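You operate a simulated robot arm through the tools that you are given. There is no shell and no other tool. Be economical: measure what you need, move in short steps, check, and stop when the job is done.

You run a simulated robot arm. Do the job below in one go: nothing can be reset, and whatever is moved stays where it is left.

## Task
Line up the wheel's white mark, tighten the hub knob and tap the blue and black pegs home.
Fine: use the yellow mallet, two taps or more a peg; lay it on the tilt board, loosen the hub knob; leave the other pegs proud.
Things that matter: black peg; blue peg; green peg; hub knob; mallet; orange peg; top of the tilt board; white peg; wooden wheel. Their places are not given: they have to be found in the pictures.

The check looks at the end state, three seconds after you hand in, the way a careful person would. Anything else that was tipped, shoved, dropped, spilled or broken makes it a failure.

## Robot
A 7-joint arm with a two-finger parallel gripper, fixed in place. Base frame: the origin is at the foot of the arm, x ahead of it, y to its left, z up; the work surface is at about z = 880. Readings come in mm, degrees, newtons and seconds.
With the tool pointing down near the work surface it reaches from about 300 to 700 mm from the base axis. Its first joint turns from -66.0 to 66.0 degrees. Payload 1.57 kg.
The TCP is the grasp point between the finger pads, 30 mm short of the fingertips. In the tool frame z runs along the fingers and y along their closing line. Largest opening 110 mm; finger width 24, thickness 12; the body of the gripper, 48 by 112 mm, starts 78 mm behind the TCP.
Orientation is told as [roll, pitch, yaw] about the base's x, y, z axes, in that order, counted from this pose: with the fingers straight down and closing along the base's y, the tool's x points along the base's -x, its y along +y and its z along -z.

## Interface
- The arm moves only by the tool servo_tool. Its argument "moves" is a list of rows, each an object (a shift or turn left out is 0, a gripper value left out holds the last) with "dr": the turn, a rotation vector about the tool's x, y, z in degrees, a list of three; "linear": the shift along the tool's x, y, z in mm, a list of three; "gripper": the finger opening in mm, from 0 to 110. In form: [{"dr": [ax, ay, az], "linear": [tx, ty, tz], "gripper": gripper}, ...]. A call has 1 to 20 rows; each row shifts and turns the commanded pose from where the row before left it, along the tool's axes as they then stand. Rows are played at 5 a second. More than 50 mm and 8.6 degrees between two rows, or a gripper value outside its range, and nothing of the call is played. A pose out of reach is approached as far as the arm can. The call stops where the force on the tool passes 40 N (or 10 N more than at its start, if that is more) or the arm is blocked; 0.2 s more then pass. Each finger travels about 108 mm/s and halts on what it meets, pressing with about 31 N; the grip force reading is that of the motor and also rises with nothing between the fingers. The clock runs only during rows and for 0.2 s after the last one: add rows that do not move to give the fingers time. It gives the time, the measured TCP pose, the force on the tool (base axes), the opening and the grip force at its end, in the units of the frame above (readings bear some noise), with the torque about the TCP (base axes, N m) and any sound that the robot's microphone picked up.
- Cameras (640 x 400 px; columns grow to the right, rows downward): "scene" is fixed at [164.3, -388.4, 1410.8]; the picture's right is [0.80, -0.60, 0.00], its down [-0.30, -0.40, -0.87] and it looks along [0.52, 0.69, -0.50] (base axes); focal length 251 px, centre (320, 200). "wrist" rides on the gripper at [70, 16, -141] in the tool frame; the picture's right is [-0.23, 0.97, 0.00], its down [-0.86, -0.20, -0.48] and it looks along [-0.47, -0.11, 0.88] (tool axes); focal length 222 px, centre (320, 200).
- camera(camera): a new picture of that camera. No time passes.
- point_at(camera, pixels): for up to 12 pixels [column, row] of the newest picture of that camera ("zoom" is the newest enlarged one), the place [x, y, z] in the base frame of the surface seen there, good to about 2 mm. No time passes.
- zoom(camera, box): a new picture of the part [left, top, right, bottom] of that camera's present view, enlarged. No time passes.
- close_job(): hands the job in; it is judged then, once.

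Work in short steps. Measure before you move; look again where a grasp or a placing could have gone wrong, and mend it. You have 80 turns and 46 pictures in all, those below and enlarged ones among them. Open the gripper and draw the arm clear of the work before you hand the job in, unless the task says otherwise; then end with one line.

The tools are called after "Emit:" as name(argument=value, ...) on one line, values as JSON. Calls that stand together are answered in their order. servo_tool: Moves the arm, as the interface text tells. Its arguments: {"type":"object","properties":{"moves":{"type":"array"}},"required":["moves"]} The other tools are called the same way: camera (camera) takes a picture; point_at (camera, pixels) gives the place of the surface under pixels of a picture; zoom (camera, box) takes an enlarged picture of a part of a camera's view; close_job () hands the job in.

At the start:

```text
t: 0.0
tcp_pos: [402.9, 204.2, 1232.7]
tcp_rot: [0.0, -0.1, 0.0]
wrist_force: [-0.4, 0.0, 1.1]
ft_torque: [0.01, -0.03, -0.01]
width: 110.2
grip_force: 0.1
```

scene: 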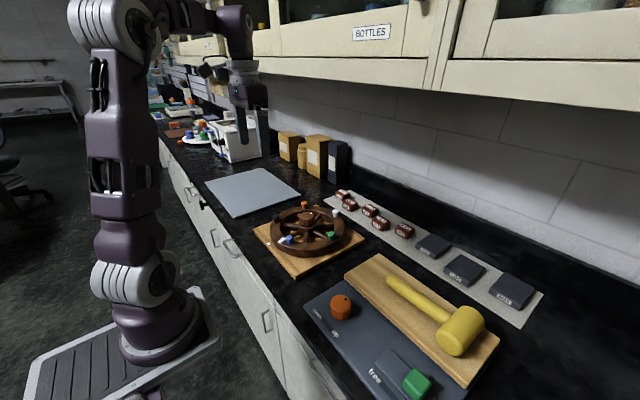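
wrist: 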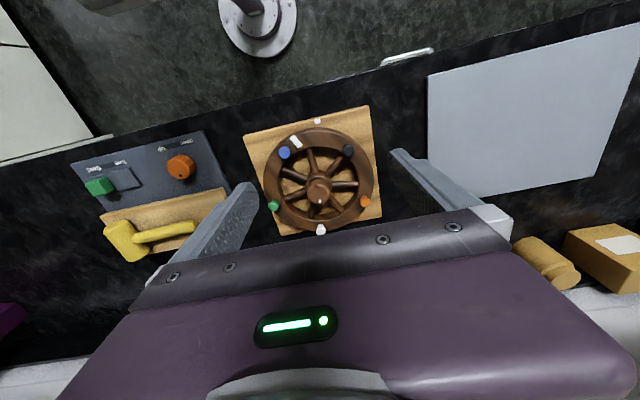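

I start by looking closely at the wheel and the mallet/tilt board in both views.

Emit:
zoom(camera="wrist", box=[230, 95, 400, 245])

Emit:
zoom(camera="scene", box=[240, 180, 380, 290])

Emit:
zoom(camera="scene", box=[290, 240, 510, 400])

```text
2.67 times, centred on (315, 170) of wrist
```

zoom: 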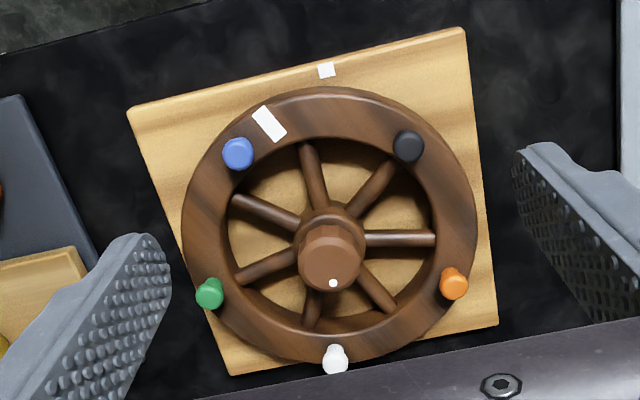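

```text
3.64 times, centred on (310, 235) of scene
```

zoom: 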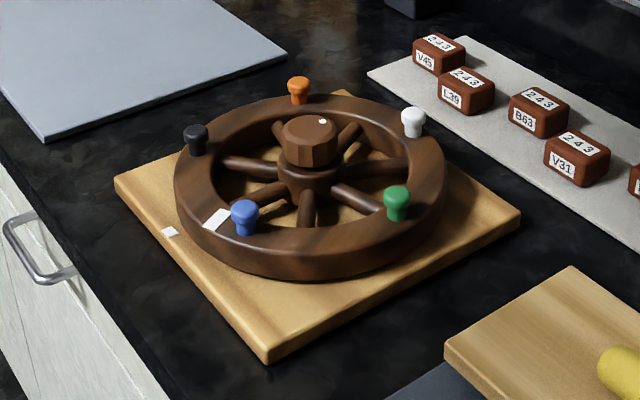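

```text
2.50 times, centred on (400, 320) of scene
```

zoom: 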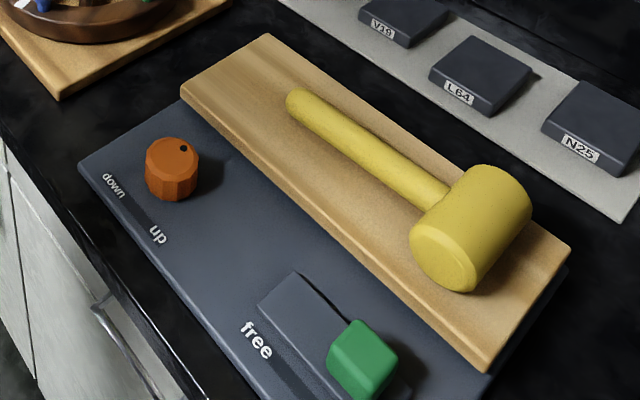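

The wheel's white mark (scene zoom 216,219) is off the board's white mark (169,231). I measure the wheel, pegs and marks in the wrist view, and the mallet and board in the scene.

Emit:
point_at(camera="scene", pixels=[[286, 231], [277, 230], [306, 204], [304, 217], [312, 211], [283, 209], [330, 205], [328, 234], [294, 237], [295, 245], [287, 257], [346, 212]])

Emit:
point_at(camera="wrist", pixels=[[296, 141], [317, 121], [320, 201], [319, 190], [284, 152], [348, 149], [364, 201], [320, 228], [275, 205], [271, 160], [372, 165], [317, 127]])

Emit:
point_at(camera="scene", pixels=[[390, 278], [410, 290], [440, 311], [450, 342], [466, 322], [483, 318], [360, 268], [396, 254], [515, 342], [480, 385], [340, 297], [418, 375]])

```text
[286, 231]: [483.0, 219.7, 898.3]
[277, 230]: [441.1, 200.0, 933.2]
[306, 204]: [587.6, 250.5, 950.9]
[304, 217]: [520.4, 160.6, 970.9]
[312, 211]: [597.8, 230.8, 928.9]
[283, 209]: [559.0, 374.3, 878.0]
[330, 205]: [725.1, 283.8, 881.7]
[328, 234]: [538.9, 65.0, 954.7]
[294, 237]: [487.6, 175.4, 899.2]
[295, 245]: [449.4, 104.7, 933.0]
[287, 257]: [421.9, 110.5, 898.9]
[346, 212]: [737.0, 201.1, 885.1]
```

```text
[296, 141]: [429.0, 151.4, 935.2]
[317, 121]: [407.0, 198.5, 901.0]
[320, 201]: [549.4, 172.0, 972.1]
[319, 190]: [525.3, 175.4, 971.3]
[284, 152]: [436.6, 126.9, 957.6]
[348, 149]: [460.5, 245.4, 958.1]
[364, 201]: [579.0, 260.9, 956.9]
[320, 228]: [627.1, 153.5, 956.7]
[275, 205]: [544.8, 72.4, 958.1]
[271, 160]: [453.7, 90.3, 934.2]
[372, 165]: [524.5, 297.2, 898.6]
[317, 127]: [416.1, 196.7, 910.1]
```

```text
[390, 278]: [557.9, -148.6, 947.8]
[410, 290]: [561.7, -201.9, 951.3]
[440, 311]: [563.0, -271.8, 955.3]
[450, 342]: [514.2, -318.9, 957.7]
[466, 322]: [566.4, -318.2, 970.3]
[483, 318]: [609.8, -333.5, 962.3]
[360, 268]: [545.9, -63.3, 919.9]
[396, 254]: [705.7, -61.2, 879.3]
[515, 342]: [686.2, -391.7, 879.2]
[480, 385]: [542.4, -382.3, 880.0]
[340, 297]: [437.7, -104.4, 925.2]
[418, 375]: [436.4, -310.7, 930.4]
```

The wheel centre is about (528,172). Its mark is at about 192° and the board's at about 168°, so the wheel has to turn about 24° clockwise seen from above. I go over the free rim stretch near 103°, between the black and orange pegs, and look from there.

Emit:
servo_tool(moves=[{"linear": [-35, 20, 34]}, {"linear": [-35, 20, 34]}, {"linear": [-34, 19, 34], "dr": [0, 0, -6.5]}, {"dr": [0, 0, -6.5]}, {}])

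Emit:
camera(camera="wrist")

```text
refused: row 1 steps farther than a row can; nothing moved
```

```text
40 pictures are left
```

wrist: 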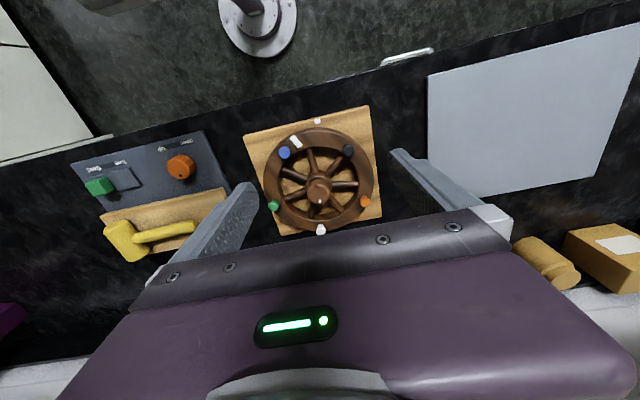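

The rows were slightly over 50 mm, so I split them finer. The camera goes in the next turn.

Emit:
servo_tool(moves=[{"linear": [-26, 15, 26]}, {"linear": [-26, 15, 26]}, {"linear": [-26, 15, 26]}, {"linear": [-26, 14, 25], "dr": [0, 0, -6.5]}, {"dr": [0, 0, -6.5]}, {}])

```text
t: 1.4
tcp_pos: [506.1, 263.3, 1128.4]
tcp_rot: [0.0, 0.1, 13.0]
wrist_force: [0.3, 0.3, -0.2]
ft_torque: [-0.03, 0.0, 0.0]
width: 110.2
grip_force: 0.0
```

The arm is above the rim, so I look from the wrist camera.

Emit:
camera(camera="wrist")

```text
39 pictures are left
```

wrist: 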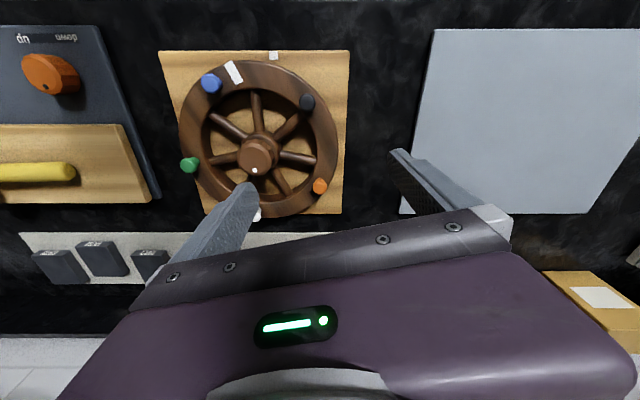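

I measure rim edges around the wheel, the peg tops, both marks and the knob top in this picture.

Emit:
point_at(camera="wrist", pixels=[[334, 140], [316, 140], [325, 140], [183, 130], [213, 130], [234, 72], [273, 56], [253, 156], [211, 83], [306, 101], [320, 186], [190, 164]])

Emit:
zoom(camera="wrist", box=[155, 40, 355, 230])

```text
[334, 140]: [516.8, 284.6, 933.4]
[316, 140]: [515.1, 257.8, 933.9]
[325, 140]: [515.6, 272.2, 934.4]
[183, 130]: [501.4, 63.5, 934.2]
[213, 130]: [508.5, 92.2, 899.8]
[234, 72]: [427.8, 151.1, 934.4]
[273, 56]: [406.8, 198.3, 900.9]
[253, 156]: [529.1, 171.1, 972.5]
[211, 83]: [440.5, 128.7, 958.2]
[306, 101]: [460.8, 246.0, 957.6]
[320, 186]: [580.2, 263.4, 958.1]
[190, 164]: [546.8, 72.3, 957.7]
```

```text
2.11 times, centred on (255, 135) of wrist
```

zoom: 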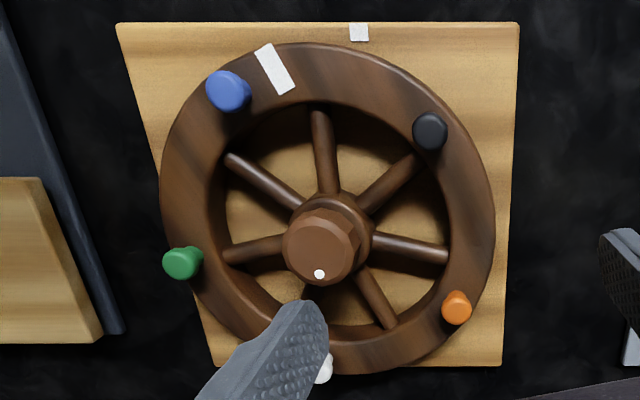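

The refined centre is (532,173), the rim spans r≈84–114 with its top at 934, and the turn needed is about −23°. I close part way and descend to straddle the rim at 104°.

Emit:
servo_tool(moves=[{"linear": [-3.6, 5.2, 30], "dr": [0, 0, -1], "gripper": 56}, {"linear": [0, 0, 45]}, {"linear": [0, 0, 45]}, {"linear": [0, 0, 20]}, {}])

Emit:
zoom(camera="wrist", box=[120, 0, 440, 220])

```text
t: 2.6
tcp_pos: [509.7, 267.4, 990.0]
tcp_rot: [-0.1, -0.1, 14.0]
wrist_force: [-0.4, -0.1, 0.2]
ft_torque: [-0.01, 0.01, 0.0]
width: 55.9
grip_force: 0.1
```

```text
1.82 times, centred on (280, 110) of wrist
```

zoom: 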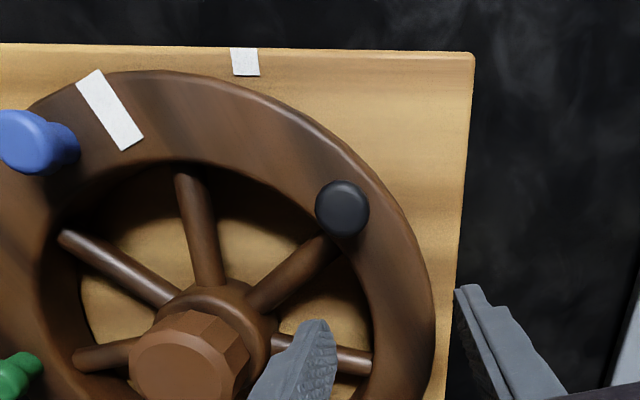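

I check the spoke positions against the inner finger's footprint.

Emit:
point_at(camera="zoom", pixels=[[350, 358], [300, 268], [315, 330], [232, 58], [110, 110], [260, 62]])

```text
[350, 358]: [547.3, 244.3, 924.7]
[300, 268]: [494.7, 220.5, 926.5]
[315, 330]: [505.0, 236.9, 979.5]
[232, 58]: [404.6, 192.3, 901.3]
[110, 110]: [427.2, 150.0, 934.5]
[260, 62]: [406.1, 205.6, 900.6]
```

The spokes are at 78° and 129°, so the gap is clear at 104°. I descend and close on the rim.

Emit:
servo_tool(moves=[{"linear": [0, 1.5, 21]}, {"linear": [0, 0, 21]}, {"gripper": 25}, {}, {}])

```text
t: 3.2
tcp_pos: [513.6, 269.6, 964.4]
tcp_rot: [0.0, -0.7, 13.9]
wrist_force: [0.4, 1.5, 9.8]
ft_torque: [-0.3, -0.01, 0.12]
width: 55.7
grip_force: 0.1
stopped in row 2: the force on the tool passed its limit at 84 N (the readings are from after the stop); the commanded pose is now the measured one
```

The inner finger met something at tip height about 934. I lift a little and look.

Emit:
servo_tool(moves=[{"linear": [0, 0, -15]}, {}])

Emit:
zoom(camera="scene", box=[240, 170, 370, 280])

Emit:
zoom(camera="wrist", box=[120, 0, 440, 220])

```text
t: 3.8
tcp_pos: [511.8, 269.6, 978.7]
tcp_rot: [0.0, -0.5, 13.7]
wrist_force: [0.5, -0.1, 0.3]
ft_torque: [-0.01, -0.02, 0.0]
width: 56.1
grip_force: 0.0
```

```text
3.64 times, centred on (305, 225) of scene
```

zoom: 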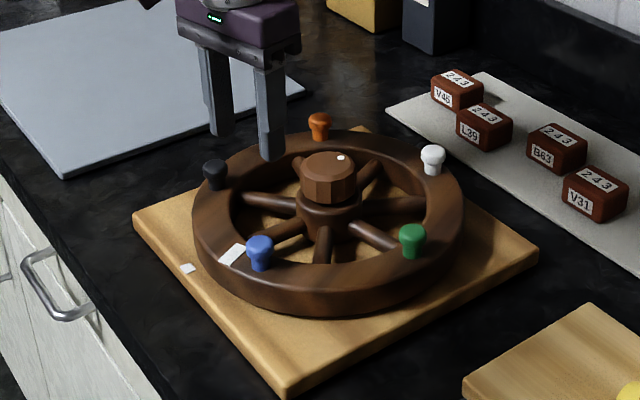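

```text
1.82 times, centred on (280, 110) of wrist
```

zoom: 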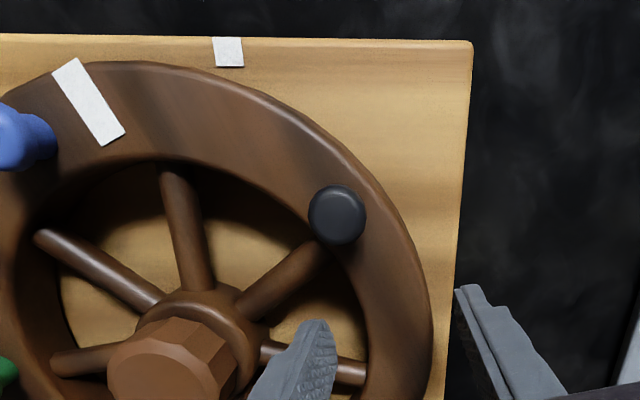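

Nothing has shifted. I check where the fingertips really are against the rim and the spokes.

Emit:
point_at(camera="zoom", pixels=[[314, 323], [328, 330], [298, 325], [278, 355], [467, 290], [300, 255], [350, 372], [275, 348], [205, 330], [190, 300], [345, 270], [385, 270]])

```text
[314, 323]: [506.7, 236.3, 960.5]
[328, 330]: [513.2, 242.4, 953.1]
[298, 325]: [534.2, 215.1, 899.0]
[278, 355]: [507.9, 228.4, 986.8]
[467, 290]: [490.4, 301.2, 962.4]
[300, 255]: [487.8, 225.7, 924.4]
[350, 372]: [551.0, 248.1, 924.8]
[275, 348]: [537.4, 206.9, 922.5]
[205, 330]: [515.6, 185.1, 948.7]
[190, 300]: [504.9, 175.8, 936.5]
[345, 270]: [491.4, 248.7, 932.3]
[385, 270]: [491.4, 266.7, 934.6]
```

Visually the finger is clear, so I probe gently downwards to find the contact place from the force and torque.

Emit:
servo_tool(moves=[{"linear": [0, 0, 6]}, {"linear": [0, 0, 4]}, {"linear": [0, 0, 2]}, {"linear": [0, 0, 2]}, {"linear": [0, 0, 2]}, {"linear": [0, 0, 2]}, {"linear": [0, 0, 2]}, {"linear": [0, 0, 2]}, {}])

```text
t: 5.2
tcp_pos: [514.2, 270.0, 964.5]
tcp_rot: [0.1, -1.0, 13.7]
wrist_force: [0.8, -0.1, 4.3]
ft_torque: [-0.1, -0.01, 0.01]
width: 56.0
grip_force: 0.0
stopped in row 6: the force on the tool passed its limit at 47 N (the readings are from after the stop); the commanded pose is now the measured one
```

Contact is again at rim height on the inner finger's pad edge, around r≈72. I lift, shift 9 mm inward, and probe again.

Emit:
servo_tool(moves=[{"linear": [0, 0, -10]}, {"linear": [3, -9, 0]}, {"linear": [0, 0, 7]}, {"linear": [0, 0, 2]}, {"linear": [0, 0, 2]}, {"linear": [0, 0, 2]}, {"linear": [0, 0, 2]}, {"linear": [0, 0, 2]}, {"linear": [0, 0, 2]}, {}])

```text
t: 6.6
tcp_pos: [513.0, 261.2, 964.7]
tcp_rot: [0.1, -1.1, 13.6]
wrist_force: [-0.3, -0.3, 7.2]
ft_torque: [-0.22, 0.04, -0.02]
width: 55.6
grip_force: 0.0
stopped in row 7: the force on the tool passed its limit at 46 N (the readings are from after the stop); the commanded pose is now the measured one
```

The wheel interior seems solid to contact, so I will turn the wheel by the blue peg instead. It is to be tapped anyway, and it can be gripped tangentially at convenient yaws from 26° down to 2°. I lift and go over to it.

Emit:
servo_tool(moves=[{"linear": [0, 0, -35], "dr": [0, 1.1, 0]}, {"linear": [0, 0, -35]}, {"linear": [25.5, -27.8, 0]}, {"linear": [25.5, -27.8, 0]}, {"linear": [25.5, -27.8, 0], "dr": [0, 0, -6.2]}, {"linear": [20, -30, 0], "dr": [0, 0, -6.2], "gripper": 50}, {}])

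Emit:
zoom(camera="wrist", box=[200, 50, 440, 230])

```text
t: 8.2
tcp_pos: [450.9, 127.1, 1032.1]
tcp_rot: [0.2, 0.1, 26.0]
wrist_force: [-1.2, 0.0, -0.1]
ft_torque: [-0.04, 0.01, -0.02]
width: 50.1
grip_force: 0.0
```

```text
2.22 times, centred on (320, 140) of wrist
```

zoom: 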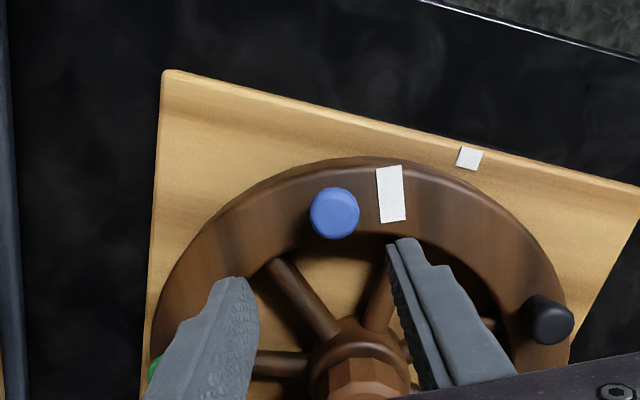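

The blue peg top is at zoom (334,212). I measure its centre and edges, and the marks.

Emit:
point_at(camera="zoom", pixels=[[334, 212], [313, 212], [355, 212], [334, 191], [334, 229], [378, 170], [400, 168], [383, 222], [405, 218], [460, 156], [483, 156], [470, 168]])

```text
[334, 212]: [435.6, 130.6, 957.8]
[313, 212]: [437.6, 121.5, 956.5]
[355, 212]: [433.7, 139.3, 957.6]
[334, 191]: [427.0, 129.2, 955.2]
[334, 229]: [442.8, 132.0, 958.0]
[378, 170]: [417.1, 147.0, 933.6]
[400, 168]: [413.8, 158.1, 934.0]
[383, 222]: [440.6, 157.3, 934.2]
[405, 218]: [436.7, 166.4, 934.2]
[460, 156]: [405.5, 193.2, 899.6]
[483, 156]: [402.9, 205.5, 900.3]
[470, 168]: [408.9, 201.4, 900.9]
```

The blue peg is centred at (436,130.5) and about 20 mm wide, and the arm's axes line up with it. I come down with the fingertips just above the rim (TCP z 969) and close.

Emit:
servo_tool(moves=[{"linear": [11.9, 9.6, 20]}, {"linear": [0, 0, 30]}, {"linear": [0, 0, 13]}, {}, {"gripper": 35}, {"gripper": 15}, {}, {}])

```text
t: 10.0
tcp_pos: [434.4, 129.1, 970.5]
tcp_rot: [0.2, 0.1, 26.1]
wrist_force: [-0.4, -2.2, -1.0]
ft_torque: [-0.02, -0.06, -0.14]
width: 21.9
grip_force: 34.8
```

The peg is gripped with a width of 21.9. I drive it along the arc clockwise by 9° first and check the forces.

Emit:
servo_tool(moves=[{"linear": [-0.31, 5.4, 0], "dr": [0, 0, 3]}, {"linear": [-0.31, 5.4, 0], "dr": [0, 0, 3]}, {"linear": [-0.31, 5.4, 0], "dr": [0, 0, 3]}, {}])

Emit:
zoom(camera="wrist", box=[200, 50, 440, 230])

```text
t: 11.0
tcp_pos: [429.3, 145.9, 970.4]
tcp_rot: [0.1, 0.1, 16.9]
wrist_force: [1.8, -2.3, -5.3]
ft_torque: [-0.08, 0.11, -0.28]
width: 21.6
grip_force: 34.6
```

```text
2.22 times, centred on (320, 140) of wrist
```

zoom: 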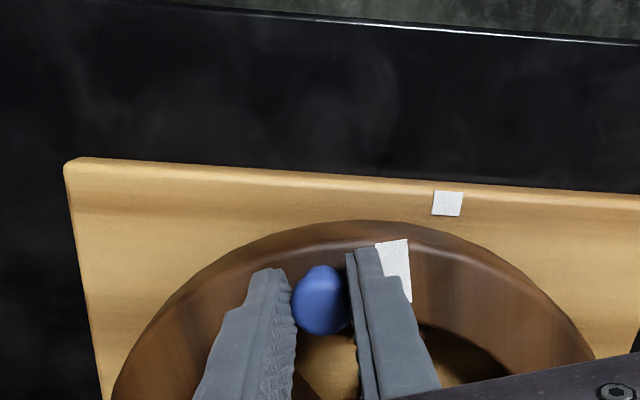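

The wheel follows easily. I measure the marks again for the remaining angle.

Emit:
point_at(camera="zoom", pixels=[[378, 248], [407, 241], [411, 300], [395, 250], [433, 192], [463, 193], [431, 213], [460, 216], [66, 165]])

```text
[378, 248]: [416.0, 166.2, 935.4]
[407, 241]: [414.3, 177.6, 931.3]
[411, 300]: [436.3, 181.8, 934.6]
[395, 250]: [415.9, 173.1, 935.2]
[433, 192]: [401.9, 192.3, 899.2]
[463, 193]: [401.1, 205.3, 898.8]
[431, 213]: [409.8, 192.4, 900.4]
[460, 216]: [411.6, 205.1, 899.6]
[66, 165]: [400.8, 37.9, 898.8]
```

About 11° remain (mark at about 179°, board mark at about 168°). I drive on.

Emit:
servo_tool(moves=[{"linear": [-0.49, 6.7, 0], "dr": [0, 0, 3.67]}, {"linear": [-0.49, 6.7, 0], "dr": [0, 0, 3.67]}, {"linear": [-0.49, 6.7, 0], "dr": [0, 0, 3.66]}, {}])

Emit:
zoom(camera="wrist", box=[200, 50, 440, 230])

```text
t: 12.0
tcp_pos: [425.7, 164.6, 971.7]
tcp_rot: [0.2, 0.1, 6.0]
wrist_force: [6.4, -2.0, -9.5]
ft_torque: [-0.08, -0.25, -0.3]
width: 21.5
grip_force: 34.5
```

```text
2.22 times, centred on (320, 140) of wrist
```

zoom: 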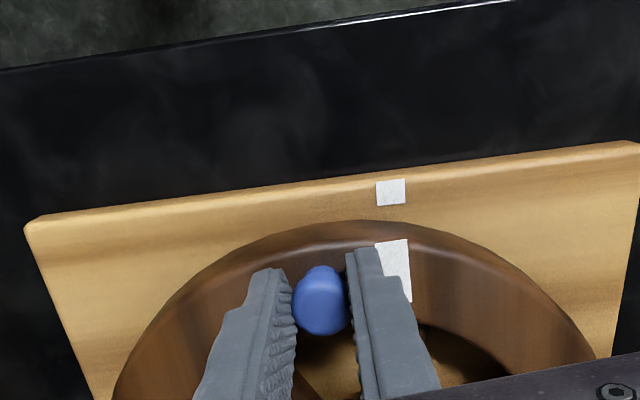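

The marks look near to aligned. I release, lift and view them without the fingers in the way.

Emit:
servo_tool(moves=[{"gripper": 50}, {}, {"linear": [0, 0, -40]}, {"linear": [0, 0, -40]}, {"linear": [0, 0, -40], "gripper": 90}, {}])

Emit:
zoom(camera="wrist", box=[200, 60, 460, 240])

```text
t: 13.4
tcp_pos: [425.8, 166.1, 1092.3]
tcp_rot: [0.1, 0.1, 6.0]
wrist_force: [-0.4, 0.4, 0.6]
ft_torque: [0.01, -0.04, 0.0]
width: 89.9
grip_force: 0.1
```

```text
2.22 times, centred on (330, 150) of wrist
```

zoom: 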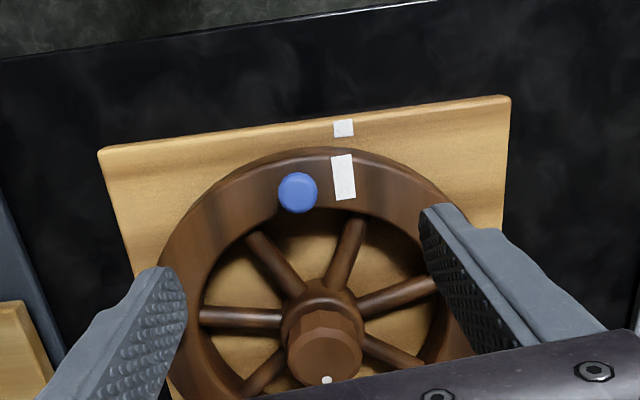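

I measure the mark corners, the board mark, the board corners and the knob top.

Emit:
point_at(camera="zoom", pixels=[[332, 158], [350, 156], [337, 198], [354, 196], [335, 122], [352, 120], [335, 136], [354, 134], [102, 152], [508, 98], [298, 190], [325, 355]])

```text
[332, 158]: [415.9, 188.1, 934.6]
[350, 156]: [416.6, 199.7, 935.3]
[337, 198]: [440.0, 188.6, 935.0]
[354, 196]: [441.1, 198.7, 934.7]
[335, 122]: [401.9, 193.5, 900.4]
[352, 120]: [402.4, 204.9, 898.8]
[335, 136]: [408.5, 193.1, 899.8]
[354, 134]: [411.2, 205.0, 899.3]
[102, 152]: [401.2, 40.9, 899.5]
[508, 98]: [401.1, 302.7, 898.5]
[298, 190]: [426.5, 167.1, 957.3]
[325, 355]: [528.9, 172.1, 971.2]
```

The wheel mark's mean angle is 167.9° against 167.7° for the board mark, so it is aligned. Next is the hub knob at (529,172), top 971. I move above it with a starting yaw of 45° so there is room to turn clockwise.

Emit:
servo_tool(moves=[{"linear": [-34.4, -1.6, 0]}, {"linear": [-34.4, -1.6, 0]}, {"linear": [-34.4, -1.6, 10]}, {"dr": [0, 0, -7.8], "linear": [0, 0, 10]}, {"dr": [0, 0, -7.8], "linear": [0, 0, 10]}, {"dr": [0, 0, -7.8]}, {"dr": [0, 0, -7.8]}, {"dr": [0, 0, -7.8], "gripper": 80}, {}])

Emit:
zoom(camera="wrist", box=[200, 50, 440, 230])

```text
t: 15.4
tcp_pos: [529.0, 172.0, 1060.5]
tcp_rot: [0.2, -0.1, 45.2]
wrist_force: [0.2, 0.0, -0.8]
ft_torque: [0.01, 0.01, 0.0]
width: 80.1
grip_force: 0.1
```

```text
2.22 times, centred on (320, 140) of wrist
```

zoom: 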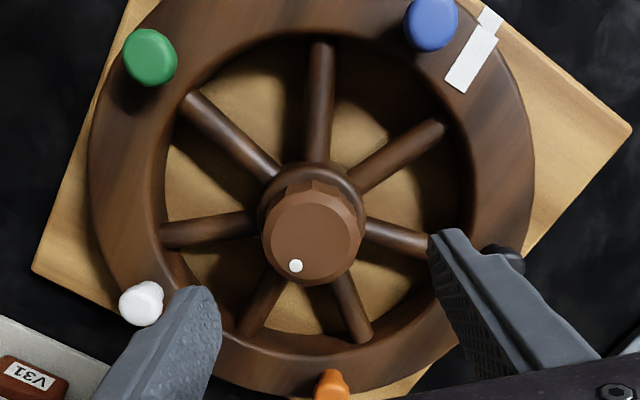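

I measure the knob's rim and its dot at zoom (296,266).

Emit:
point_at(camera="zoom", pixels=[[296, 266], [312, 237], [264, 237], [359, 237], [312, 195], [312, 282], [310, 178], [265, 205]])

```text
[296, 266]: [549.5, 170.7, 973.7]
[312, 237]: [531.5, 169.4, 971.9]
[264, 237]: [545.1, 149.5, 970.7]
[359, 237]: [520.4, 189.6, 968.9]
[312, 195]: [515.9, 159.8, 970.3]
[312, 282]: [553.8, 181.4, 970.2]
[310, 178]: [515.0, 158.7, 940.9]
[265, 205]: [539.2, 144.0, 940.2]
```

The knob is centred near (532.5,171.5), about 46 mm wide, from z 941 to 971, with its dot towards +x. I descend so the tips sit at about 947 and grip it.

Emit:
servo_tool(moves=[{"linear": [-2.1, -2.8, 30], "gripper": 70}, {"linear": [0, 0, 35]}, {"linear": [0, 0, 18]}, {}, {"gripper": 50}, {"gripper": 35}, {}, {}])

```text
t: 17.2
tcp_pos: [535.3, 170.3, 977.7]
tcp_rot: [0.0, 0.0, 44.9]
wrist_force: [22.0, -17.2, -15.4]
ft_torque: [-0.06, -1.47, 0.02]
width: 46.2
grip_force: 45.3
```

The side force of about 28 N along −tool y says that the knob is a bit further that way. I relieve it by shifting.

Emit:
servo_tool(moves=[{"linear": [0, -1.5, 0]}, {}])

```text
t: 17.8
tcp_pos: [535.8, 170.1, 977.3]
tcp_rot: [0.0, 0.0, 45.1]
wrist_force: [23.9, -11.1, -12.2]
ft_torque: [-0.99, -0.67, 0.0]
width: 46.1
grip_force: 44.5
```

Emit:
servo_tool(moves=[{"linear": [-1.4, -2.1, 0]}, {}])

```text
t: 18.4
tcp_pos: [534.6, 169.5, 976.9]
tcp_rot: [0.4, 0.2, 45.1]
wrist_force: [3.0, -7.9, -0.5]
ft_torque: [-1.08, -0.4, 0.02]
width: 46.2
grip_force: 44.9
```

The forces are low now. I turn clockwise (tool +z) in small rows and watch the torque.

Emit:
servo_tool(moves=[{"dr": [0, 0, 4]}, {"dr": [0, 0, 4]}, {"dr": [0, 0, 4]}, {"dr": [0, 0, 4]}, {"dr": [0, 0, 4]}, {}])

Emit:
zoom(camera="wrist", box=[180, 40, 460, 240])

```text
t: 19.8
tcp_pos: [536.1, 169.9, 978.3]
tcp_rot: [0.2, 0.1, 25.1]
wrist_force: [-5.4, 7.7, 0.3]
ft_torque: [-0.4, -0.41, -0.01]
width: 46.1
grip_force: 45.1
```

```text
2.00 times, centred on (320, 140) of wrist
```

zoom: 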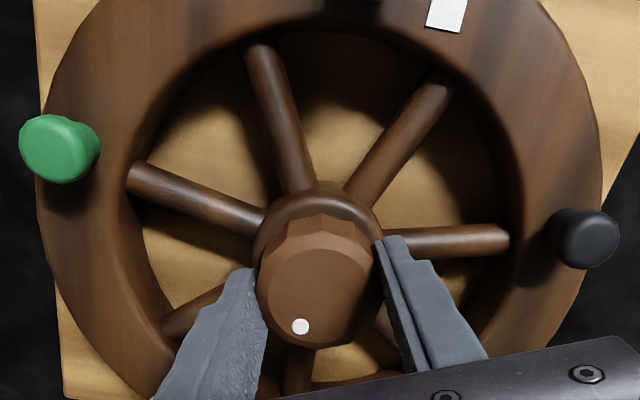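

The knob turns freely so far. I keep tightening another 50°.

Emit:
servo_tool(moves=[{"dr": [0, 0, 5]}, {"dr": [0, 0, 5]}, {"dr": [0, 0, 5]}, {"dr": [0, 0, 5]}, {"dr": [0, 0, 5]}, {"dr": [0, 0, 5]}, {"dr": [0, 0, 5]}, {"dr": [0, 0, 5]}, {"dr": [0, 0, 5]}, {"dr": [0, 0, 5]}, {}])

Emit:
camera(camera="wrist")

```text
t: 22.2
tcp_pos: [535.5, 169.6, 977.9]
tcp_rot: [0.0, 0.2, -25.0]
wrist_force: [-5.6, 20.3, -1.6]
ft_torque: [0.46, -0.35, -0.04]
width: 45.8
grip_force: 45.3
```

```text
28 pictures are left
```

wrist: 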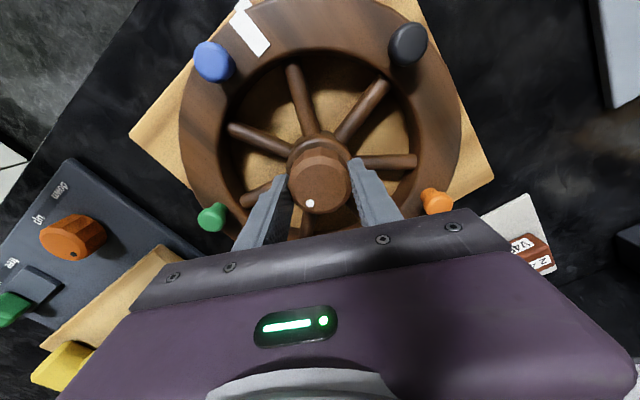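

The marks still look in line and the torque is still zero. I continue another 50°.

Emit:
servo_tool(moves=[{"dr": [0, 0, 5]}, {"dr": [0, 0, 5]}, {"dr": [0, 0, 5]}, {"dr": [0, 0, 5]}, {"dr": [0, 0, 5]}, {"dr": [0, 0, 5]}, {"dr": [0, 0, 5]}, {"dr": [0, 0, 5]}, {"dr": [0, 0, 5]}, {"dr": [0, 0, 5]}, {}])

```text
t: 24.6
tcp_pos: [535.3, 170.2, 978.1]
tcp_rot: [-0.1, 0.1, -75.0]
wrist_force: [-11.2, 12.1, 8.9]
ft_torque: [0.44, -0.11, -0.03]
width: 45.9
grip_force: 44.8
```

Emit:
zoom(camera="wrist", box=[180, 0, 500, 230])

Emit:
zoom(camera="scene", box=[240, 170, 370, 280])

```text
1.74 times, centred on (340, 115) of wrist
```

zoom: 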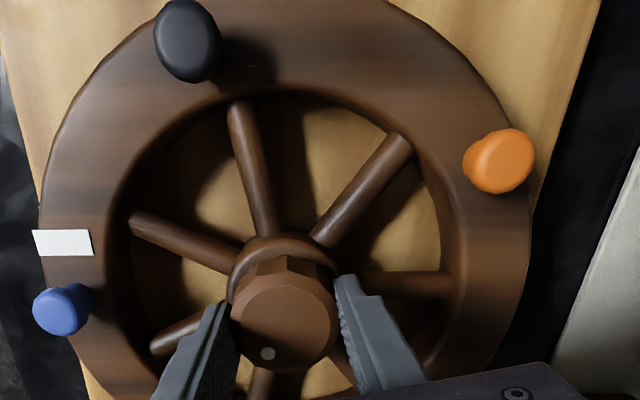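

```text
3.64 times, centred on (305, 225) of scene
```

zoom: 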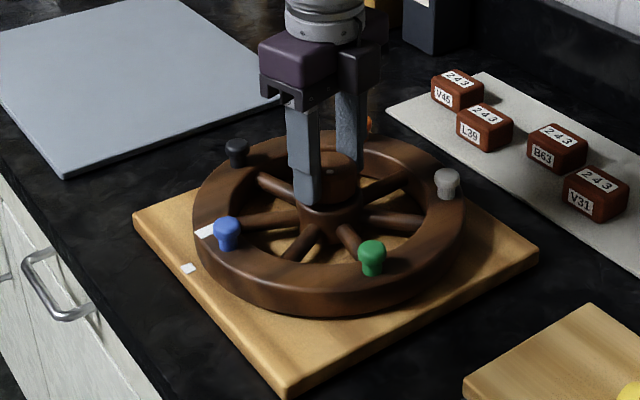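

I measure the wheel mark against the board mark in this scene zoom.

Emit:
point_at(camera="zoom", pixels=[[205, 230], [188, 268], [227, 222], [237, 148], [447, 176]])

Emit:
point_at(camera="wrist", pixels=[[314, 205], [325, 186], [202, 133], [232, 131], [204, 145], [232, 145]])

```text
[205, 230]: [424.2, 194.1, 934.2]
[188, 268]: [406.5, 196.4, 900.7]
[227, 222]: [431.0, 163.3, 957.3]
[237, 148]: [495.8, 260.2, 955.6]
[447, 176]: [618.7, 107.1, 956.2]
```

```text
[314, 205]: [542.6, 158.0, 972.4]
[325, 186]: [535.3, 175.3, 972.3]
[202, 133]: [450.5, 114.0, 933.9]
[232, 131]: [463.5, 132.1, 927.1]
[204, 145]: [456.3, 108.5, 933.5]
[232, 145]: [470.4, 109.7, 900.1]
```

The wheel mark is unchanged and the knob has followed 120°, but no tightening torque has come yet. I continue as far as the wrist allows.

Emit:
servo_tool(moves=[{"dr": [0, 0, 5]}, {"dr": [0, 0, 5]}, {"dr": [0, 0, 5]}, {"dr": [0, 0, 5]}, {"dr": [0, 0, 5]}, {"dr": [0, 0, 5]}, {"dr": [0, 0, 5]}, {"dr": [0, 0, 5]}, {"dr": [0, 0, 5]}, {"dr": [0, 0, 5]}, {}])

```text
t: 27.0
tcp_pos: [534.6, 169.5, 977.6]
tcp_rot: [-0.3, -0.1, -125.1]
wrist_force: [-28.3, -3.0, 1.3]
ft_torque: [-0.08, -0.38, 1.12]
width: 47.9
grip_force: 44.6
```

The torque has risen to 1.1 N·m and the pads are starting to slip around the flats, so the knob is tight. I release, lift and look.

Emit:
servo_tool(moves=[{"gripper": 75}, {}, {"linear": [0, 0, -40]}, {"linear": [0, 0, -45]}, {}])

Emit:
camera(camera="wrist")

```text
t: 28.2
tcp_pos: [537.0, 170.8, 1063.5]
tcp_rot: [-0.2, 0.0, -125.0]
wrist_force: [0.0, 0.5, -0.4]
ft_torque: [0.01, 0.0, 0.0]
width: 75.0
grip_force: 0.1
```

```text
25 pictures are left
```

wrist: 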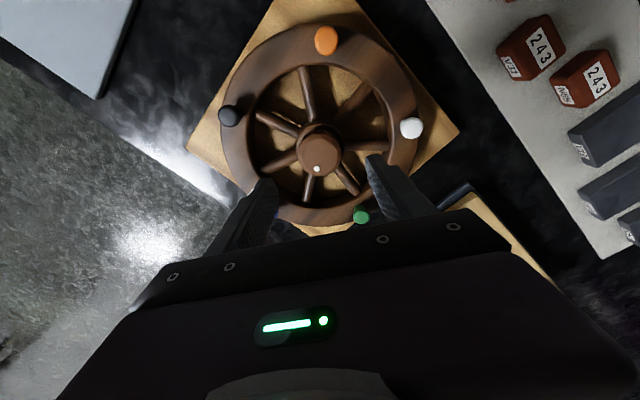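

Emit:
point_at(camera="wrist", pixels=[[317, 170], [319, 152], [301, 152], [338, 152], [319, 172], [326, 38], [230, 114], [410, 126], [361, 216], [319, 134]])

```text
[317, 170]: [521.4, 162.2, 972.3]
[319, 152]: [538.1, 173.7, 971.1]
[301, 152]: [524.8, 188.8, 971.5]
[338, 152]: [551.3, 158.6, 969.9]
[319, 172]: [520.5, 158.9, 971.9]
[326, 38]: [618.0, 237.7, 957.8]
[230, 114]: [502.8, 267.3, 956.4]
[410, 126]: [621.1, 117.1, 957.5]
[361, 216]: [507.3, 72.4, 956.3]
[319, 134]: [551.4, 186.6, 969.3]
```

The knob dot has swung about 140° to its stop and the wheel has not moved (black peg at 109°). Before touching the mallet I test, high in free air, whether the arm can hold the striking pose: tool pointing outward about 70° from vertical, above the blue peg's striking place.

Emit:
servo_tool(moves=[{"linear": [0, 0, -45]}, {"linear": [0, 0, -45]}, {"linear": [-9.4, -36.5, 0]}, {"linear": [-9.4, -36.5, 0]}, {"linear": [-9.4, -36.5, 0]}, {"linear": [-9.4, -36.5, 0]}, {"dr": [0, 0, -8.1]}, {"dr": [0, 0, -8.1]}, {"dr": [0, 0, -8.1]}, {"dr": [0, 0, -8.1]}, {"dr": [0, 0, -8.1]}, {"dr": [0, 0, -8.1]}, {"dr": [0, 0, -8.1]}, {"dr": [0, 0, -8.1]}, {}])

Emit:
servo_tool(moves=[{"dr": [-8, 0, 0]}, {"dr": [-8, 0, 0]}, {"dr": [-8, 0, 0]}, {"dr": [-8, 0, 0]}, {"dr": [-8, 0, 0]}, {"dr": [-8, 0, 0]}, {"dr": [-8, 0, 0]}, {"dr": [-8, 0, 0]}, {"dr": [-6, 0, 0]}, {}, {}])

```text
t: 31.4
tcp_pos: [394.0, 221.1, 1153.1]
tcp_rot: [-0.1, 0.2, -60.0]
wrist_force: [-0.6, -1.0, -0.6]
ft_torque: [0.02, -0.01, 0.01]
width: 75.1
grip_force: 0.0
```

```text
t: 33.8
tcp_pos: [389.3, 222.5, 1170.1]
tcp_rot: [63.3, 3.0, -59.2]
wrist_force: [-0.5, 1.3, 0.4]
ft_torque: [-0.03, -0.02, -0.03]
width: 75.0
grip_force: 0.1
out of reach, approached as far as the arm can: row 6, 7
```

The arm gets nearly there (63° instead of 70°). I test lowering towards the striking height, still well clear of the wheel.

Emit:
servo_tool(moves=[{"linear": [0, -30.5, 11]}, {"linear": [0, -30.5, 11]}, {"linear": [0, -30.5, 11]}, {}, {}])

```text
t: 35.0
tcp_pos: [388.4, 232.1, 1148.2]
tcp_rot: [63.5, 3.7, -59.1]
wrist_force: [0.8, 0.0, 0.4]
ft_torque: [0.05, -0.01, 0.02]
width: 75.2
grip_force: 0.0
out of reach, approached as far as the arm can: row 1, 2, 3
```

That pose is out of reach lower down. I relax the tilt towards 45° and see what becomes reachable.

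Emit:
servo_tool(moves=[{"dr": [6, 0, 0]}, {"dr": [6, 0, 0]}, {"dr": [6, 0, 0]}, {"dr": [7, 0, 0]}, {}, {}])

```text
t: 36.4
tcp_pos: [375.9, 222.2, 1132.8]
tcp_rot: [45.0, 1.5, -60.4]
wrist_force: [-0.1, 0.1, 0.3]
ft_torque: [0.0, -0.02, -0.01]
width: 75.1
grip_force: 0.0
out of reach, approached as far as the arm can: row 2, 3, 4
```

Leaning the tool outward is out of reach this close in. A sideways roll should suit the arm better: handle radial with the head outward, hand to the left, which also keeps the gripper off the wheel. I undo the tilt and test that roll in free air.

Emit:
servo_tool(moves=[{"dr": [7.5, 0, 0]}, {"dr": [7.5, 0, 0]}, {"dr": [7.5, 0, 0]}, {"dr": [7.5, 0, 0]}, {"dr": [7.5, 0, 0]}, {"dr": [7.5, 0, 0]}, {"dr": [0, 0, -8.5]}, {"dr": [0, 0, -8.5]}, {"dr": [0, 0, -8.5]}, {"dr": [0, 0, -8.5]}, {"dr": [0, 0, -8.5]}, {"dr": [0, 0, -8.5]}, {"dr": [0, 0, -8.5]}, {"dr": [0, 0, -8.5]}, {"dr": [0, 0, -8.5]}, {"dr": [0, 0, -8.5]}, {}])

```text
t: 40.0
tcp_pos: [350.8, 225.0, 1128.6]
tcp_rot: [1.2, -8.0, 24.0]
wrist_force: [-1.0, -0.1, 0.5]
ft_torque: [0.03, -0.01, 0.03]
width: 74.8
grip_force: 0.1
out of reach, approached as far as the arm can: row 2, 3, 4, 5
```

I level the tool, move to the blue striking station, and roll the hand to the left.

Emit:
servo_tool(moves=[{"dr": [1.2, 8, 0]}, {"linear": [10, -40, 0]}, {"linear": [10, -40, 0]}, {"dr": [8.5, 0, 0]}, {"dr": [8.5, 0, 0]}, {"dr": [8.5, 0, 0]}, {"dr": [8.5, 0, 0]}, {"dr": [8.5, 0, 0]}, {"dr": [8.5, 0, 0]}, {"dr": [8.5, 0, 0]}, {"dr": [8.5, 0, 0]}, {"dr": [8.5, 0, 0]}, {"dr": [8.5, 0, 0]}, {}])

```text
t: 43.0
tcp_pos: [365.0, 142.0, 1129.5]
tcp_rot: [-85.1, -0.2, 23.9]
wrist_force: [0.4, 0.4, 1.0]
ft_torque: [0.01, 0.03, -0.01]
width: 74.8
grip_force: 0.0
```

The roll of 85° is fully reached. I test lowering to z≈1000 there; nothing is in the gripper and the wheel is clear of it.

Emit:
servo_tool(moves=[{"linear": [0, 43, 4]}, {"linear": [0, 43, 4]}, {"linear": [0, 43, 4]}, {}])

```text
t: 44.0
tcp_pos: [365.1, 142.8, 996.2]
tcp_rot: [-85.1, -0.2, 24.0]
wrist_force: [0.4, 0.0, 0.2]
ft_torque: [0.03, 0.03, 0.0]
width: 75.2
grip_force: 0.1
```

The striking pose works. I go back up, unroll, and travel to above the mallet.

Emit:
servo_tool(moves=[{"linear": [0, -43, -4]}, {"linear": [0, -43, -4]}, {"linear": [0, -43, -4]}, {"linear": [0, -30, -3]}, {"dr": [-8.5, 0, 0]}, {"dr": [-8.5, 0, 0]}, {"dr": [-8.5, 0, 0]}, {"dr": [-8.5, 0, 0]}, {"dr": [-8.5, 0, 0]}, {"dr": [-8.5, 0, 0]}, {"dr": [-8.5, 0, 0]}, {"dr": [-8.5, 0, 0]}, {"dr": [-8.5, 0, 0]}, {"dr": [-8.5, 0, 0]}, {}])

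Emit:
servo_tool(moves=[{"linear": [-2.9, -42.7, 0]}, {"linear": [-2.9, -42.7, 0]}, {"linear": [-2.9, -42.7, 0]}, {"linear": [-2.9, -42.7, 0]}, {"linear": [-2.9, -42.7, 0]}, {"linear": [-2.9, -42.7, 0]}, {"linear": [-2.9, -42.7, 0]}, {"linear": [-2.9, -42.7, 0]}, {"linear": [-2.9, -42.7, 0]}, {"linear": [-2.9, -42.7, 0]}, {}])

Emit:
servo_tool(moves=[{"dr": [0, 0, 8.14]}, {"dr": [0, 0, 8.14]}, {"dr": [0, 0, 8.14]}, {"dr": [0, 0, 8.14]}, {"dr": [0, 0, 8.14]}, {"dr": [0, 0, 8.14]}, {"dr": [0, 0, 8.14]}, {"dr": [0, 0, 8.14]}, {"dr": [0, 0, 8.14]}, {"dr": [0, 0, 8.14]}, {"dr": [0, 0, 8.14]}, {"dr": [0, 0, 8.14]}, {"dr": [0, 0, 8.14]}, {"dr": [0, 0, 8.14]}, {}])

Emit:
camera(camera="wrist")

```text
t: 47.2
tcp_pos: [364.1, 142.7, 1158.6]
tcp_rot: [0.1, -0.2, 24.0]
wrist_force: [0.5, 0.5, -0.6]
ft_torque: [0.01, 0.03, -0.03]
width: 75.2
grip_force: 0.0
```

```text
t: 49.6
tcp_pos: [475.9, -125.0, 1102.9]
tcp_rot: [0.0, -0.2, 23.9]
wrist_force: [0.6, 1.0, 0.1]
ft_torque: [0.02, 0.02, -0.02]
width: 74.9
grip_force: 0.0
out of reach, approached as far as the arm can: row 7, 8, 9, 10
```

```text
t: 52.8
tcp_pos: [476.6, -123.3, 1103.3]
tcp_rot: [0.1, 0.1, -90.1]
wrist_force: [0.3, -0.6, 0.8]
ft_torque: [0.01, -0.01, -0.01]
width: 74.9
grip_force: 0.0
```

```text
24 pictures are left
```

wrist: 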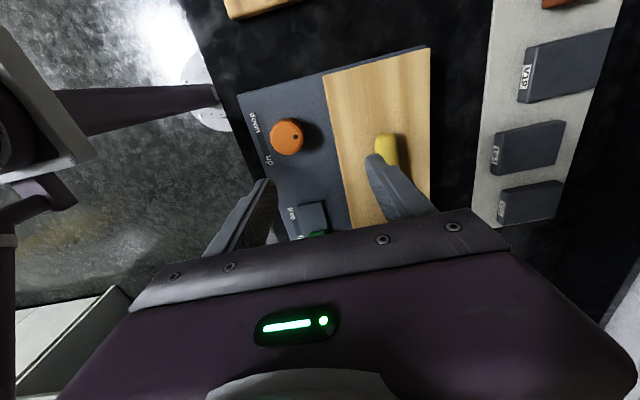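

The arm stopped short at (476,−123) because of the yaw. With yaw −90 I now move on to above the mallet handle.

Emit:
servo_tool(moves=[{"linear": [-26, 21, 0], "gripper": 90}, {"linear": [-26, 21, 0]}, {"linear": [-26, 21, 0]}, {"linear": [-26, 22, 0]}, {}])

Emit:
camera(camera="wrist")

```text
t: 54.0
tcp_pos: [562.2, -226.1, 1102.9]
tcp_rot: [0.1, 0.1, -89.9]
wrist_force: [0.0, -0.4, -0.5]
ft_torque: [-0.01, 0.01, -0.04]
width: 90.1
grip_force: 0.1
```

```text
23 pictures are left
```

wrist: 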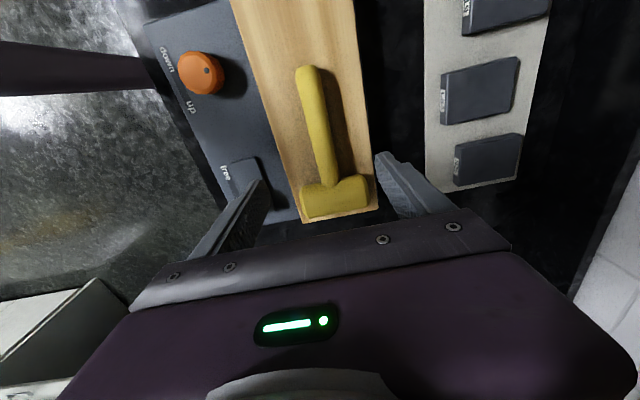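

I measure along the handle, the head and the board top.

Emit:
point_at(camera="wrist", pixels=[[307, 70], [315, 110], [309, 110], [321, 110], [322, 150], [326, 175], [333, 195], [302, 200], [368, 190], [265, 60], [350, 60], [285, 140]])

Emit:
zoom(camera="wrist", box=[220, 0, 420, 230])

```text
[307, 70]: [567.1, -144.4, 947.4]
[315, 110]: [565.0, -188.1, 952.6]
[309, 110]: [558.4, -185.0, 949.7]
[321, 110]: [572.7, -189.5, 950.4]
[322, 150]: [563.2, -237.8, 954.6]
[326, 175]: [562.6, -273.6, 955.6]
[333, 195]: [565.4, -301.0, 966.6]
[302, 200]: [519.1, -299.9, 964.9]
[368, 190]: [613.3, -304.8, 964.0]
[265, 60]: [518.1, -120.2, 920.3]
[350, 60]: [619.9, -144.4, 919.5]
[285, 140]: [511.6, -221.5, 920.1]
```

```text
1.74 times, centred on (320, 115) of wrist
```

zoom: 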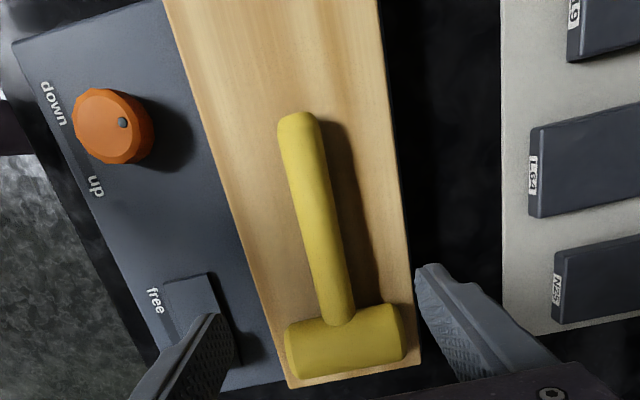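

The handle runs along y at x≈564 (top ≈955, board top 920), and the head is centred near (566,−315). I descend to TCP z 953 at y=−240 and grip the handle.

Emit:
servo_tool(moves=[{"linear": [-14, 1.6, 40], "gripper": 60}, {"linear": [0, 0, 45]}, {"linear": [0, 0, 45]}, {"linear": [0, 0, 15]}, {"linear": [0, 0, 4.5]}, {"gripper": 40}, {"gripper": 10}, {}, {}, {}])

```text
t: 56.2
tcp_pos: [564.4, -239.0, 952.1]
tcp_rot: [0.1, 0.1, -90.1]
wrist_force: [-0.6, 0.3, 0.5]
ft_torque: [0.07, -0.26, 0.16]
width: 29.0
grip_force: 30.9
```

The handle is gripped at width 29. I lift a little and check.

Emit:
servo_tool(moves=[{"linear": [0, 0, -15]}, {"linear": [0, 0, -25]}, {"linear": [0, 0, -40]}, {"linear": [0, 0, -40]}, {}, {}])

Emit:
zoom(camera="scene", box=[320, 180, 540, 380])

```text
t: 57.6
tcp_pos: [564.0, -241.0, 1073.7]
tcp_rot: [0.1, 0.1, -90.1]
wrist_force: [-1.6, -0.2, -3.8]
ft_torque: [0.13, 0.01, -0.14]
width: 29.0
grip_force: 30.6
```

```text
2.00 times, centred on (430, 280) of scene
```

zoom: 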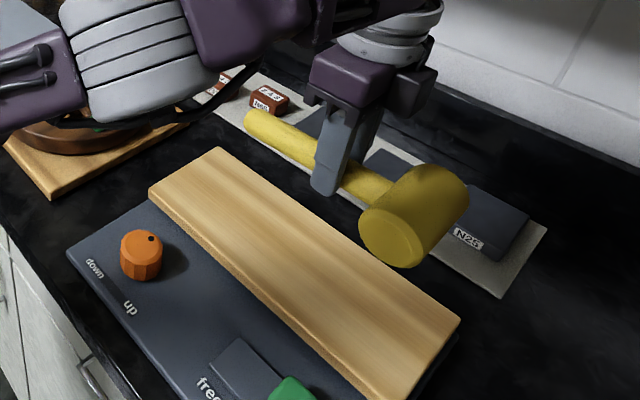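

The mallet is held firmly and level. I lift higher and carry it to the wheel side before turning the yaw.

Emit:
servo_tool(moves=[{"linear": [0, 0, -40]}, {"linear": [0, 0, -40]}, {"linear": [38, -16, 0]}, {"linear": [38, -16, 0]}, {"linear": [38, -16, 0]}, {"linear": [38, -16, 0]}, {"linear": [38, -16, 0]}, {"linear": [38, -16, 0]}, {"linear": [38, -16, 0]}, {"linear": [38, -16, 0]}, {"linear": [38, -16, 0]}, {}])

Emit:
servo_tool(moves=[{"dr": [0, 0, -8.2]}, {"dr": [0, 0, -8.2]}, {"dr": [0, 0, -8.2]}, {"dr": [0, 0, -8.2]}, {"dr": [0, 0, -8.2]}, {"dr": [0, 0, -8.2]}, {"dr": [0, 0, -8.2]}, {"dr": [0, 0, -8.2]}, {"dr": [0, 0, -8.2]}, {"dr": [0, 0, -8.2]}, {"dr": [0, 0, -8.2]}, {"dr": [0, 0, -8.2]}, {"dr": [0, 0, -8.2]}, {"dr": [0, 0, -8.2]}, {}])

```text
t: 60.2
tcp_pos: [420.7, 103.0, 1153.7]
tcp_rot: [0.1, 0.1, -90.0]
wrist_force: [0.0, 0.2, -3.1]
ft_torque: [0.13, 0.04, -0.13]
width: 28.9
grip_force: 30.9
```

```text
t: 63.4
tcp_pos: [419.8, 102.7, 1155.4]
tcp_rot: [0.0, -0.1, 24.9]
wrist_force: [-0.1, 0.0, -3.0]
ft_torque: [-0.1, 0.04, -0.19]
width: 29.3
grip_force: 31.1
```

I roll the hand 90° to the left so that the mallet's faces point up and down.

Emit:
servo_tool(moves=[{"dr": [8.2, 0, 0]}, {"dr": [8.2, 0, 0]}, {"dr": [8.2, 0, 0]}, {"dr": [8.2, 0, 0]}, {"dr": [8.2, 0, 0]}, {"dr": [8.2, 0, 0]}, {"dr": [8.2, 0, 0]}, {"dr": [8.2, 0, 0]}, {"dr": [8.2, 0, 0]}, {"dr": [8.2, 0, 0]}, {"dr": [8, 0, 0]}, {"linear": [21, 0, 0]}, {"linear": [21, 0, 0]}, {"linear": [20, 0, 0]}, {}])

Emit:
zoom(camera="scene", box=[200, 100, 400, 290])

```text
t: 66.6
tcp_pos: [364.4, 75.0, 1154.9]
tcp_rot: [-89.9, -0.1, 24.8]
wrist_force: [0.3, -0.4, -2.8]
ft_torque: [0.05, -0.2, 0.0]
width: 28.4
grip_force: 30.5
```

```text
2.11 times, centred on (300, 195) of scene
```

zoom: 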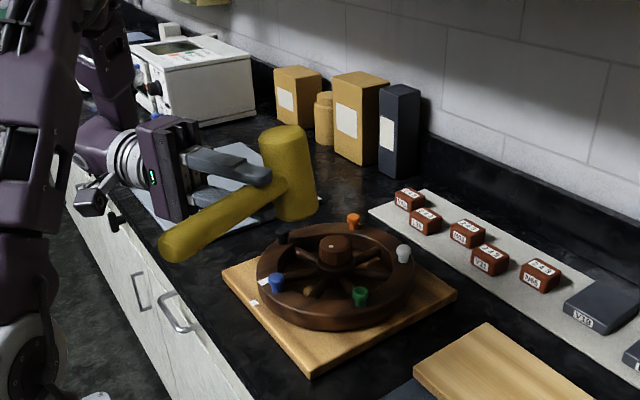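

The mallet head now stands upright. I measure it against the gripper's pose.

Emit:
point_at(camera="zoom", pixels=[[282, 138], [290, 175], [276, 213], [298, 217], [313, 208], [262, 140], [300, 160], [277, 284], [282, 236], [235, 220]])

```text
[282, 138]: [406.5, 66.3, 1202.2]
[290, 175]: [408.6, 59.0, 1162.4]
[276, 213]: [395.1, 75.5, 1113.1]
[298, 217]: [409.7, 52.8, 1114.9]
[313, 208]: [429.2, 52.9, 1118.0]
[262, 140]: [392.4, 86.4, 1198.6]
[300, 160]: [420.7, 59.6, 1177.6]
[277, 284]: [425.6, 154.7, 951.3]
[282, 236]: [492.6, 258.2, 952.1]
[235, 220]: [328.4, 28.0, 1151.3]
```

The head is about 92 mm long, with its bottom about 43 mm below TCP height. I move it to hover above the blue peg, bottom about 35 mm over the peg top, and verify.

Emit:
servo_tool(moves=[{"linear": [-8, 0, -22]}, {"linear": [-8, 0, -22]}, {"linear": [-7, 0, -22]}, {"linear": [0, 40, 0]}, {"linear": [0, 40, 0]}, {"linear": [0, 35, 0]}, {}])

Emit:
zoom(camera="scene", box=[220, 130, 380, 280])

Emit:
camera(camera="wrist")

```text
t: 68.2
tcp_pos: [358.0, 145.6, 1037.0]
tcp_rot: [-89.9, -0.2, 24.8]
wrist_force: [0.9, 0.2, -2.6]
ft_torque: [-0.01, 0.09, -0.01]
width: 28.5
grip_force: 30.6
```

```text
2.67 times, centred on (300, 205) of scene
```

zoom: 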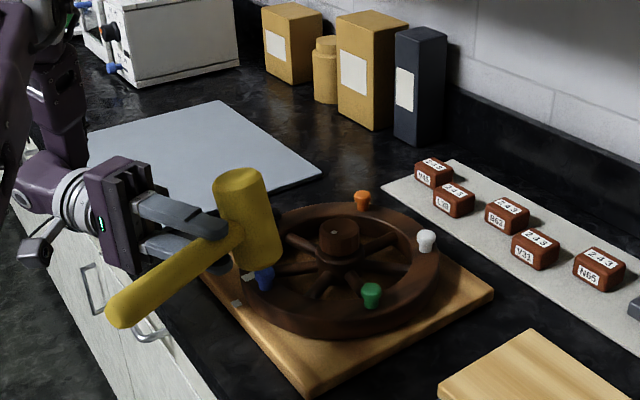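

```text
18 pictures are left
```

wrist: 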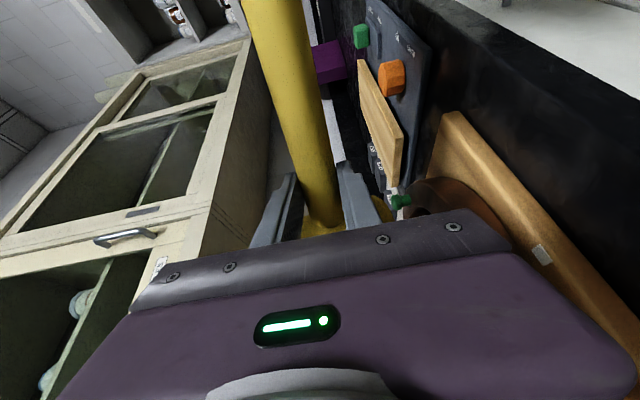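

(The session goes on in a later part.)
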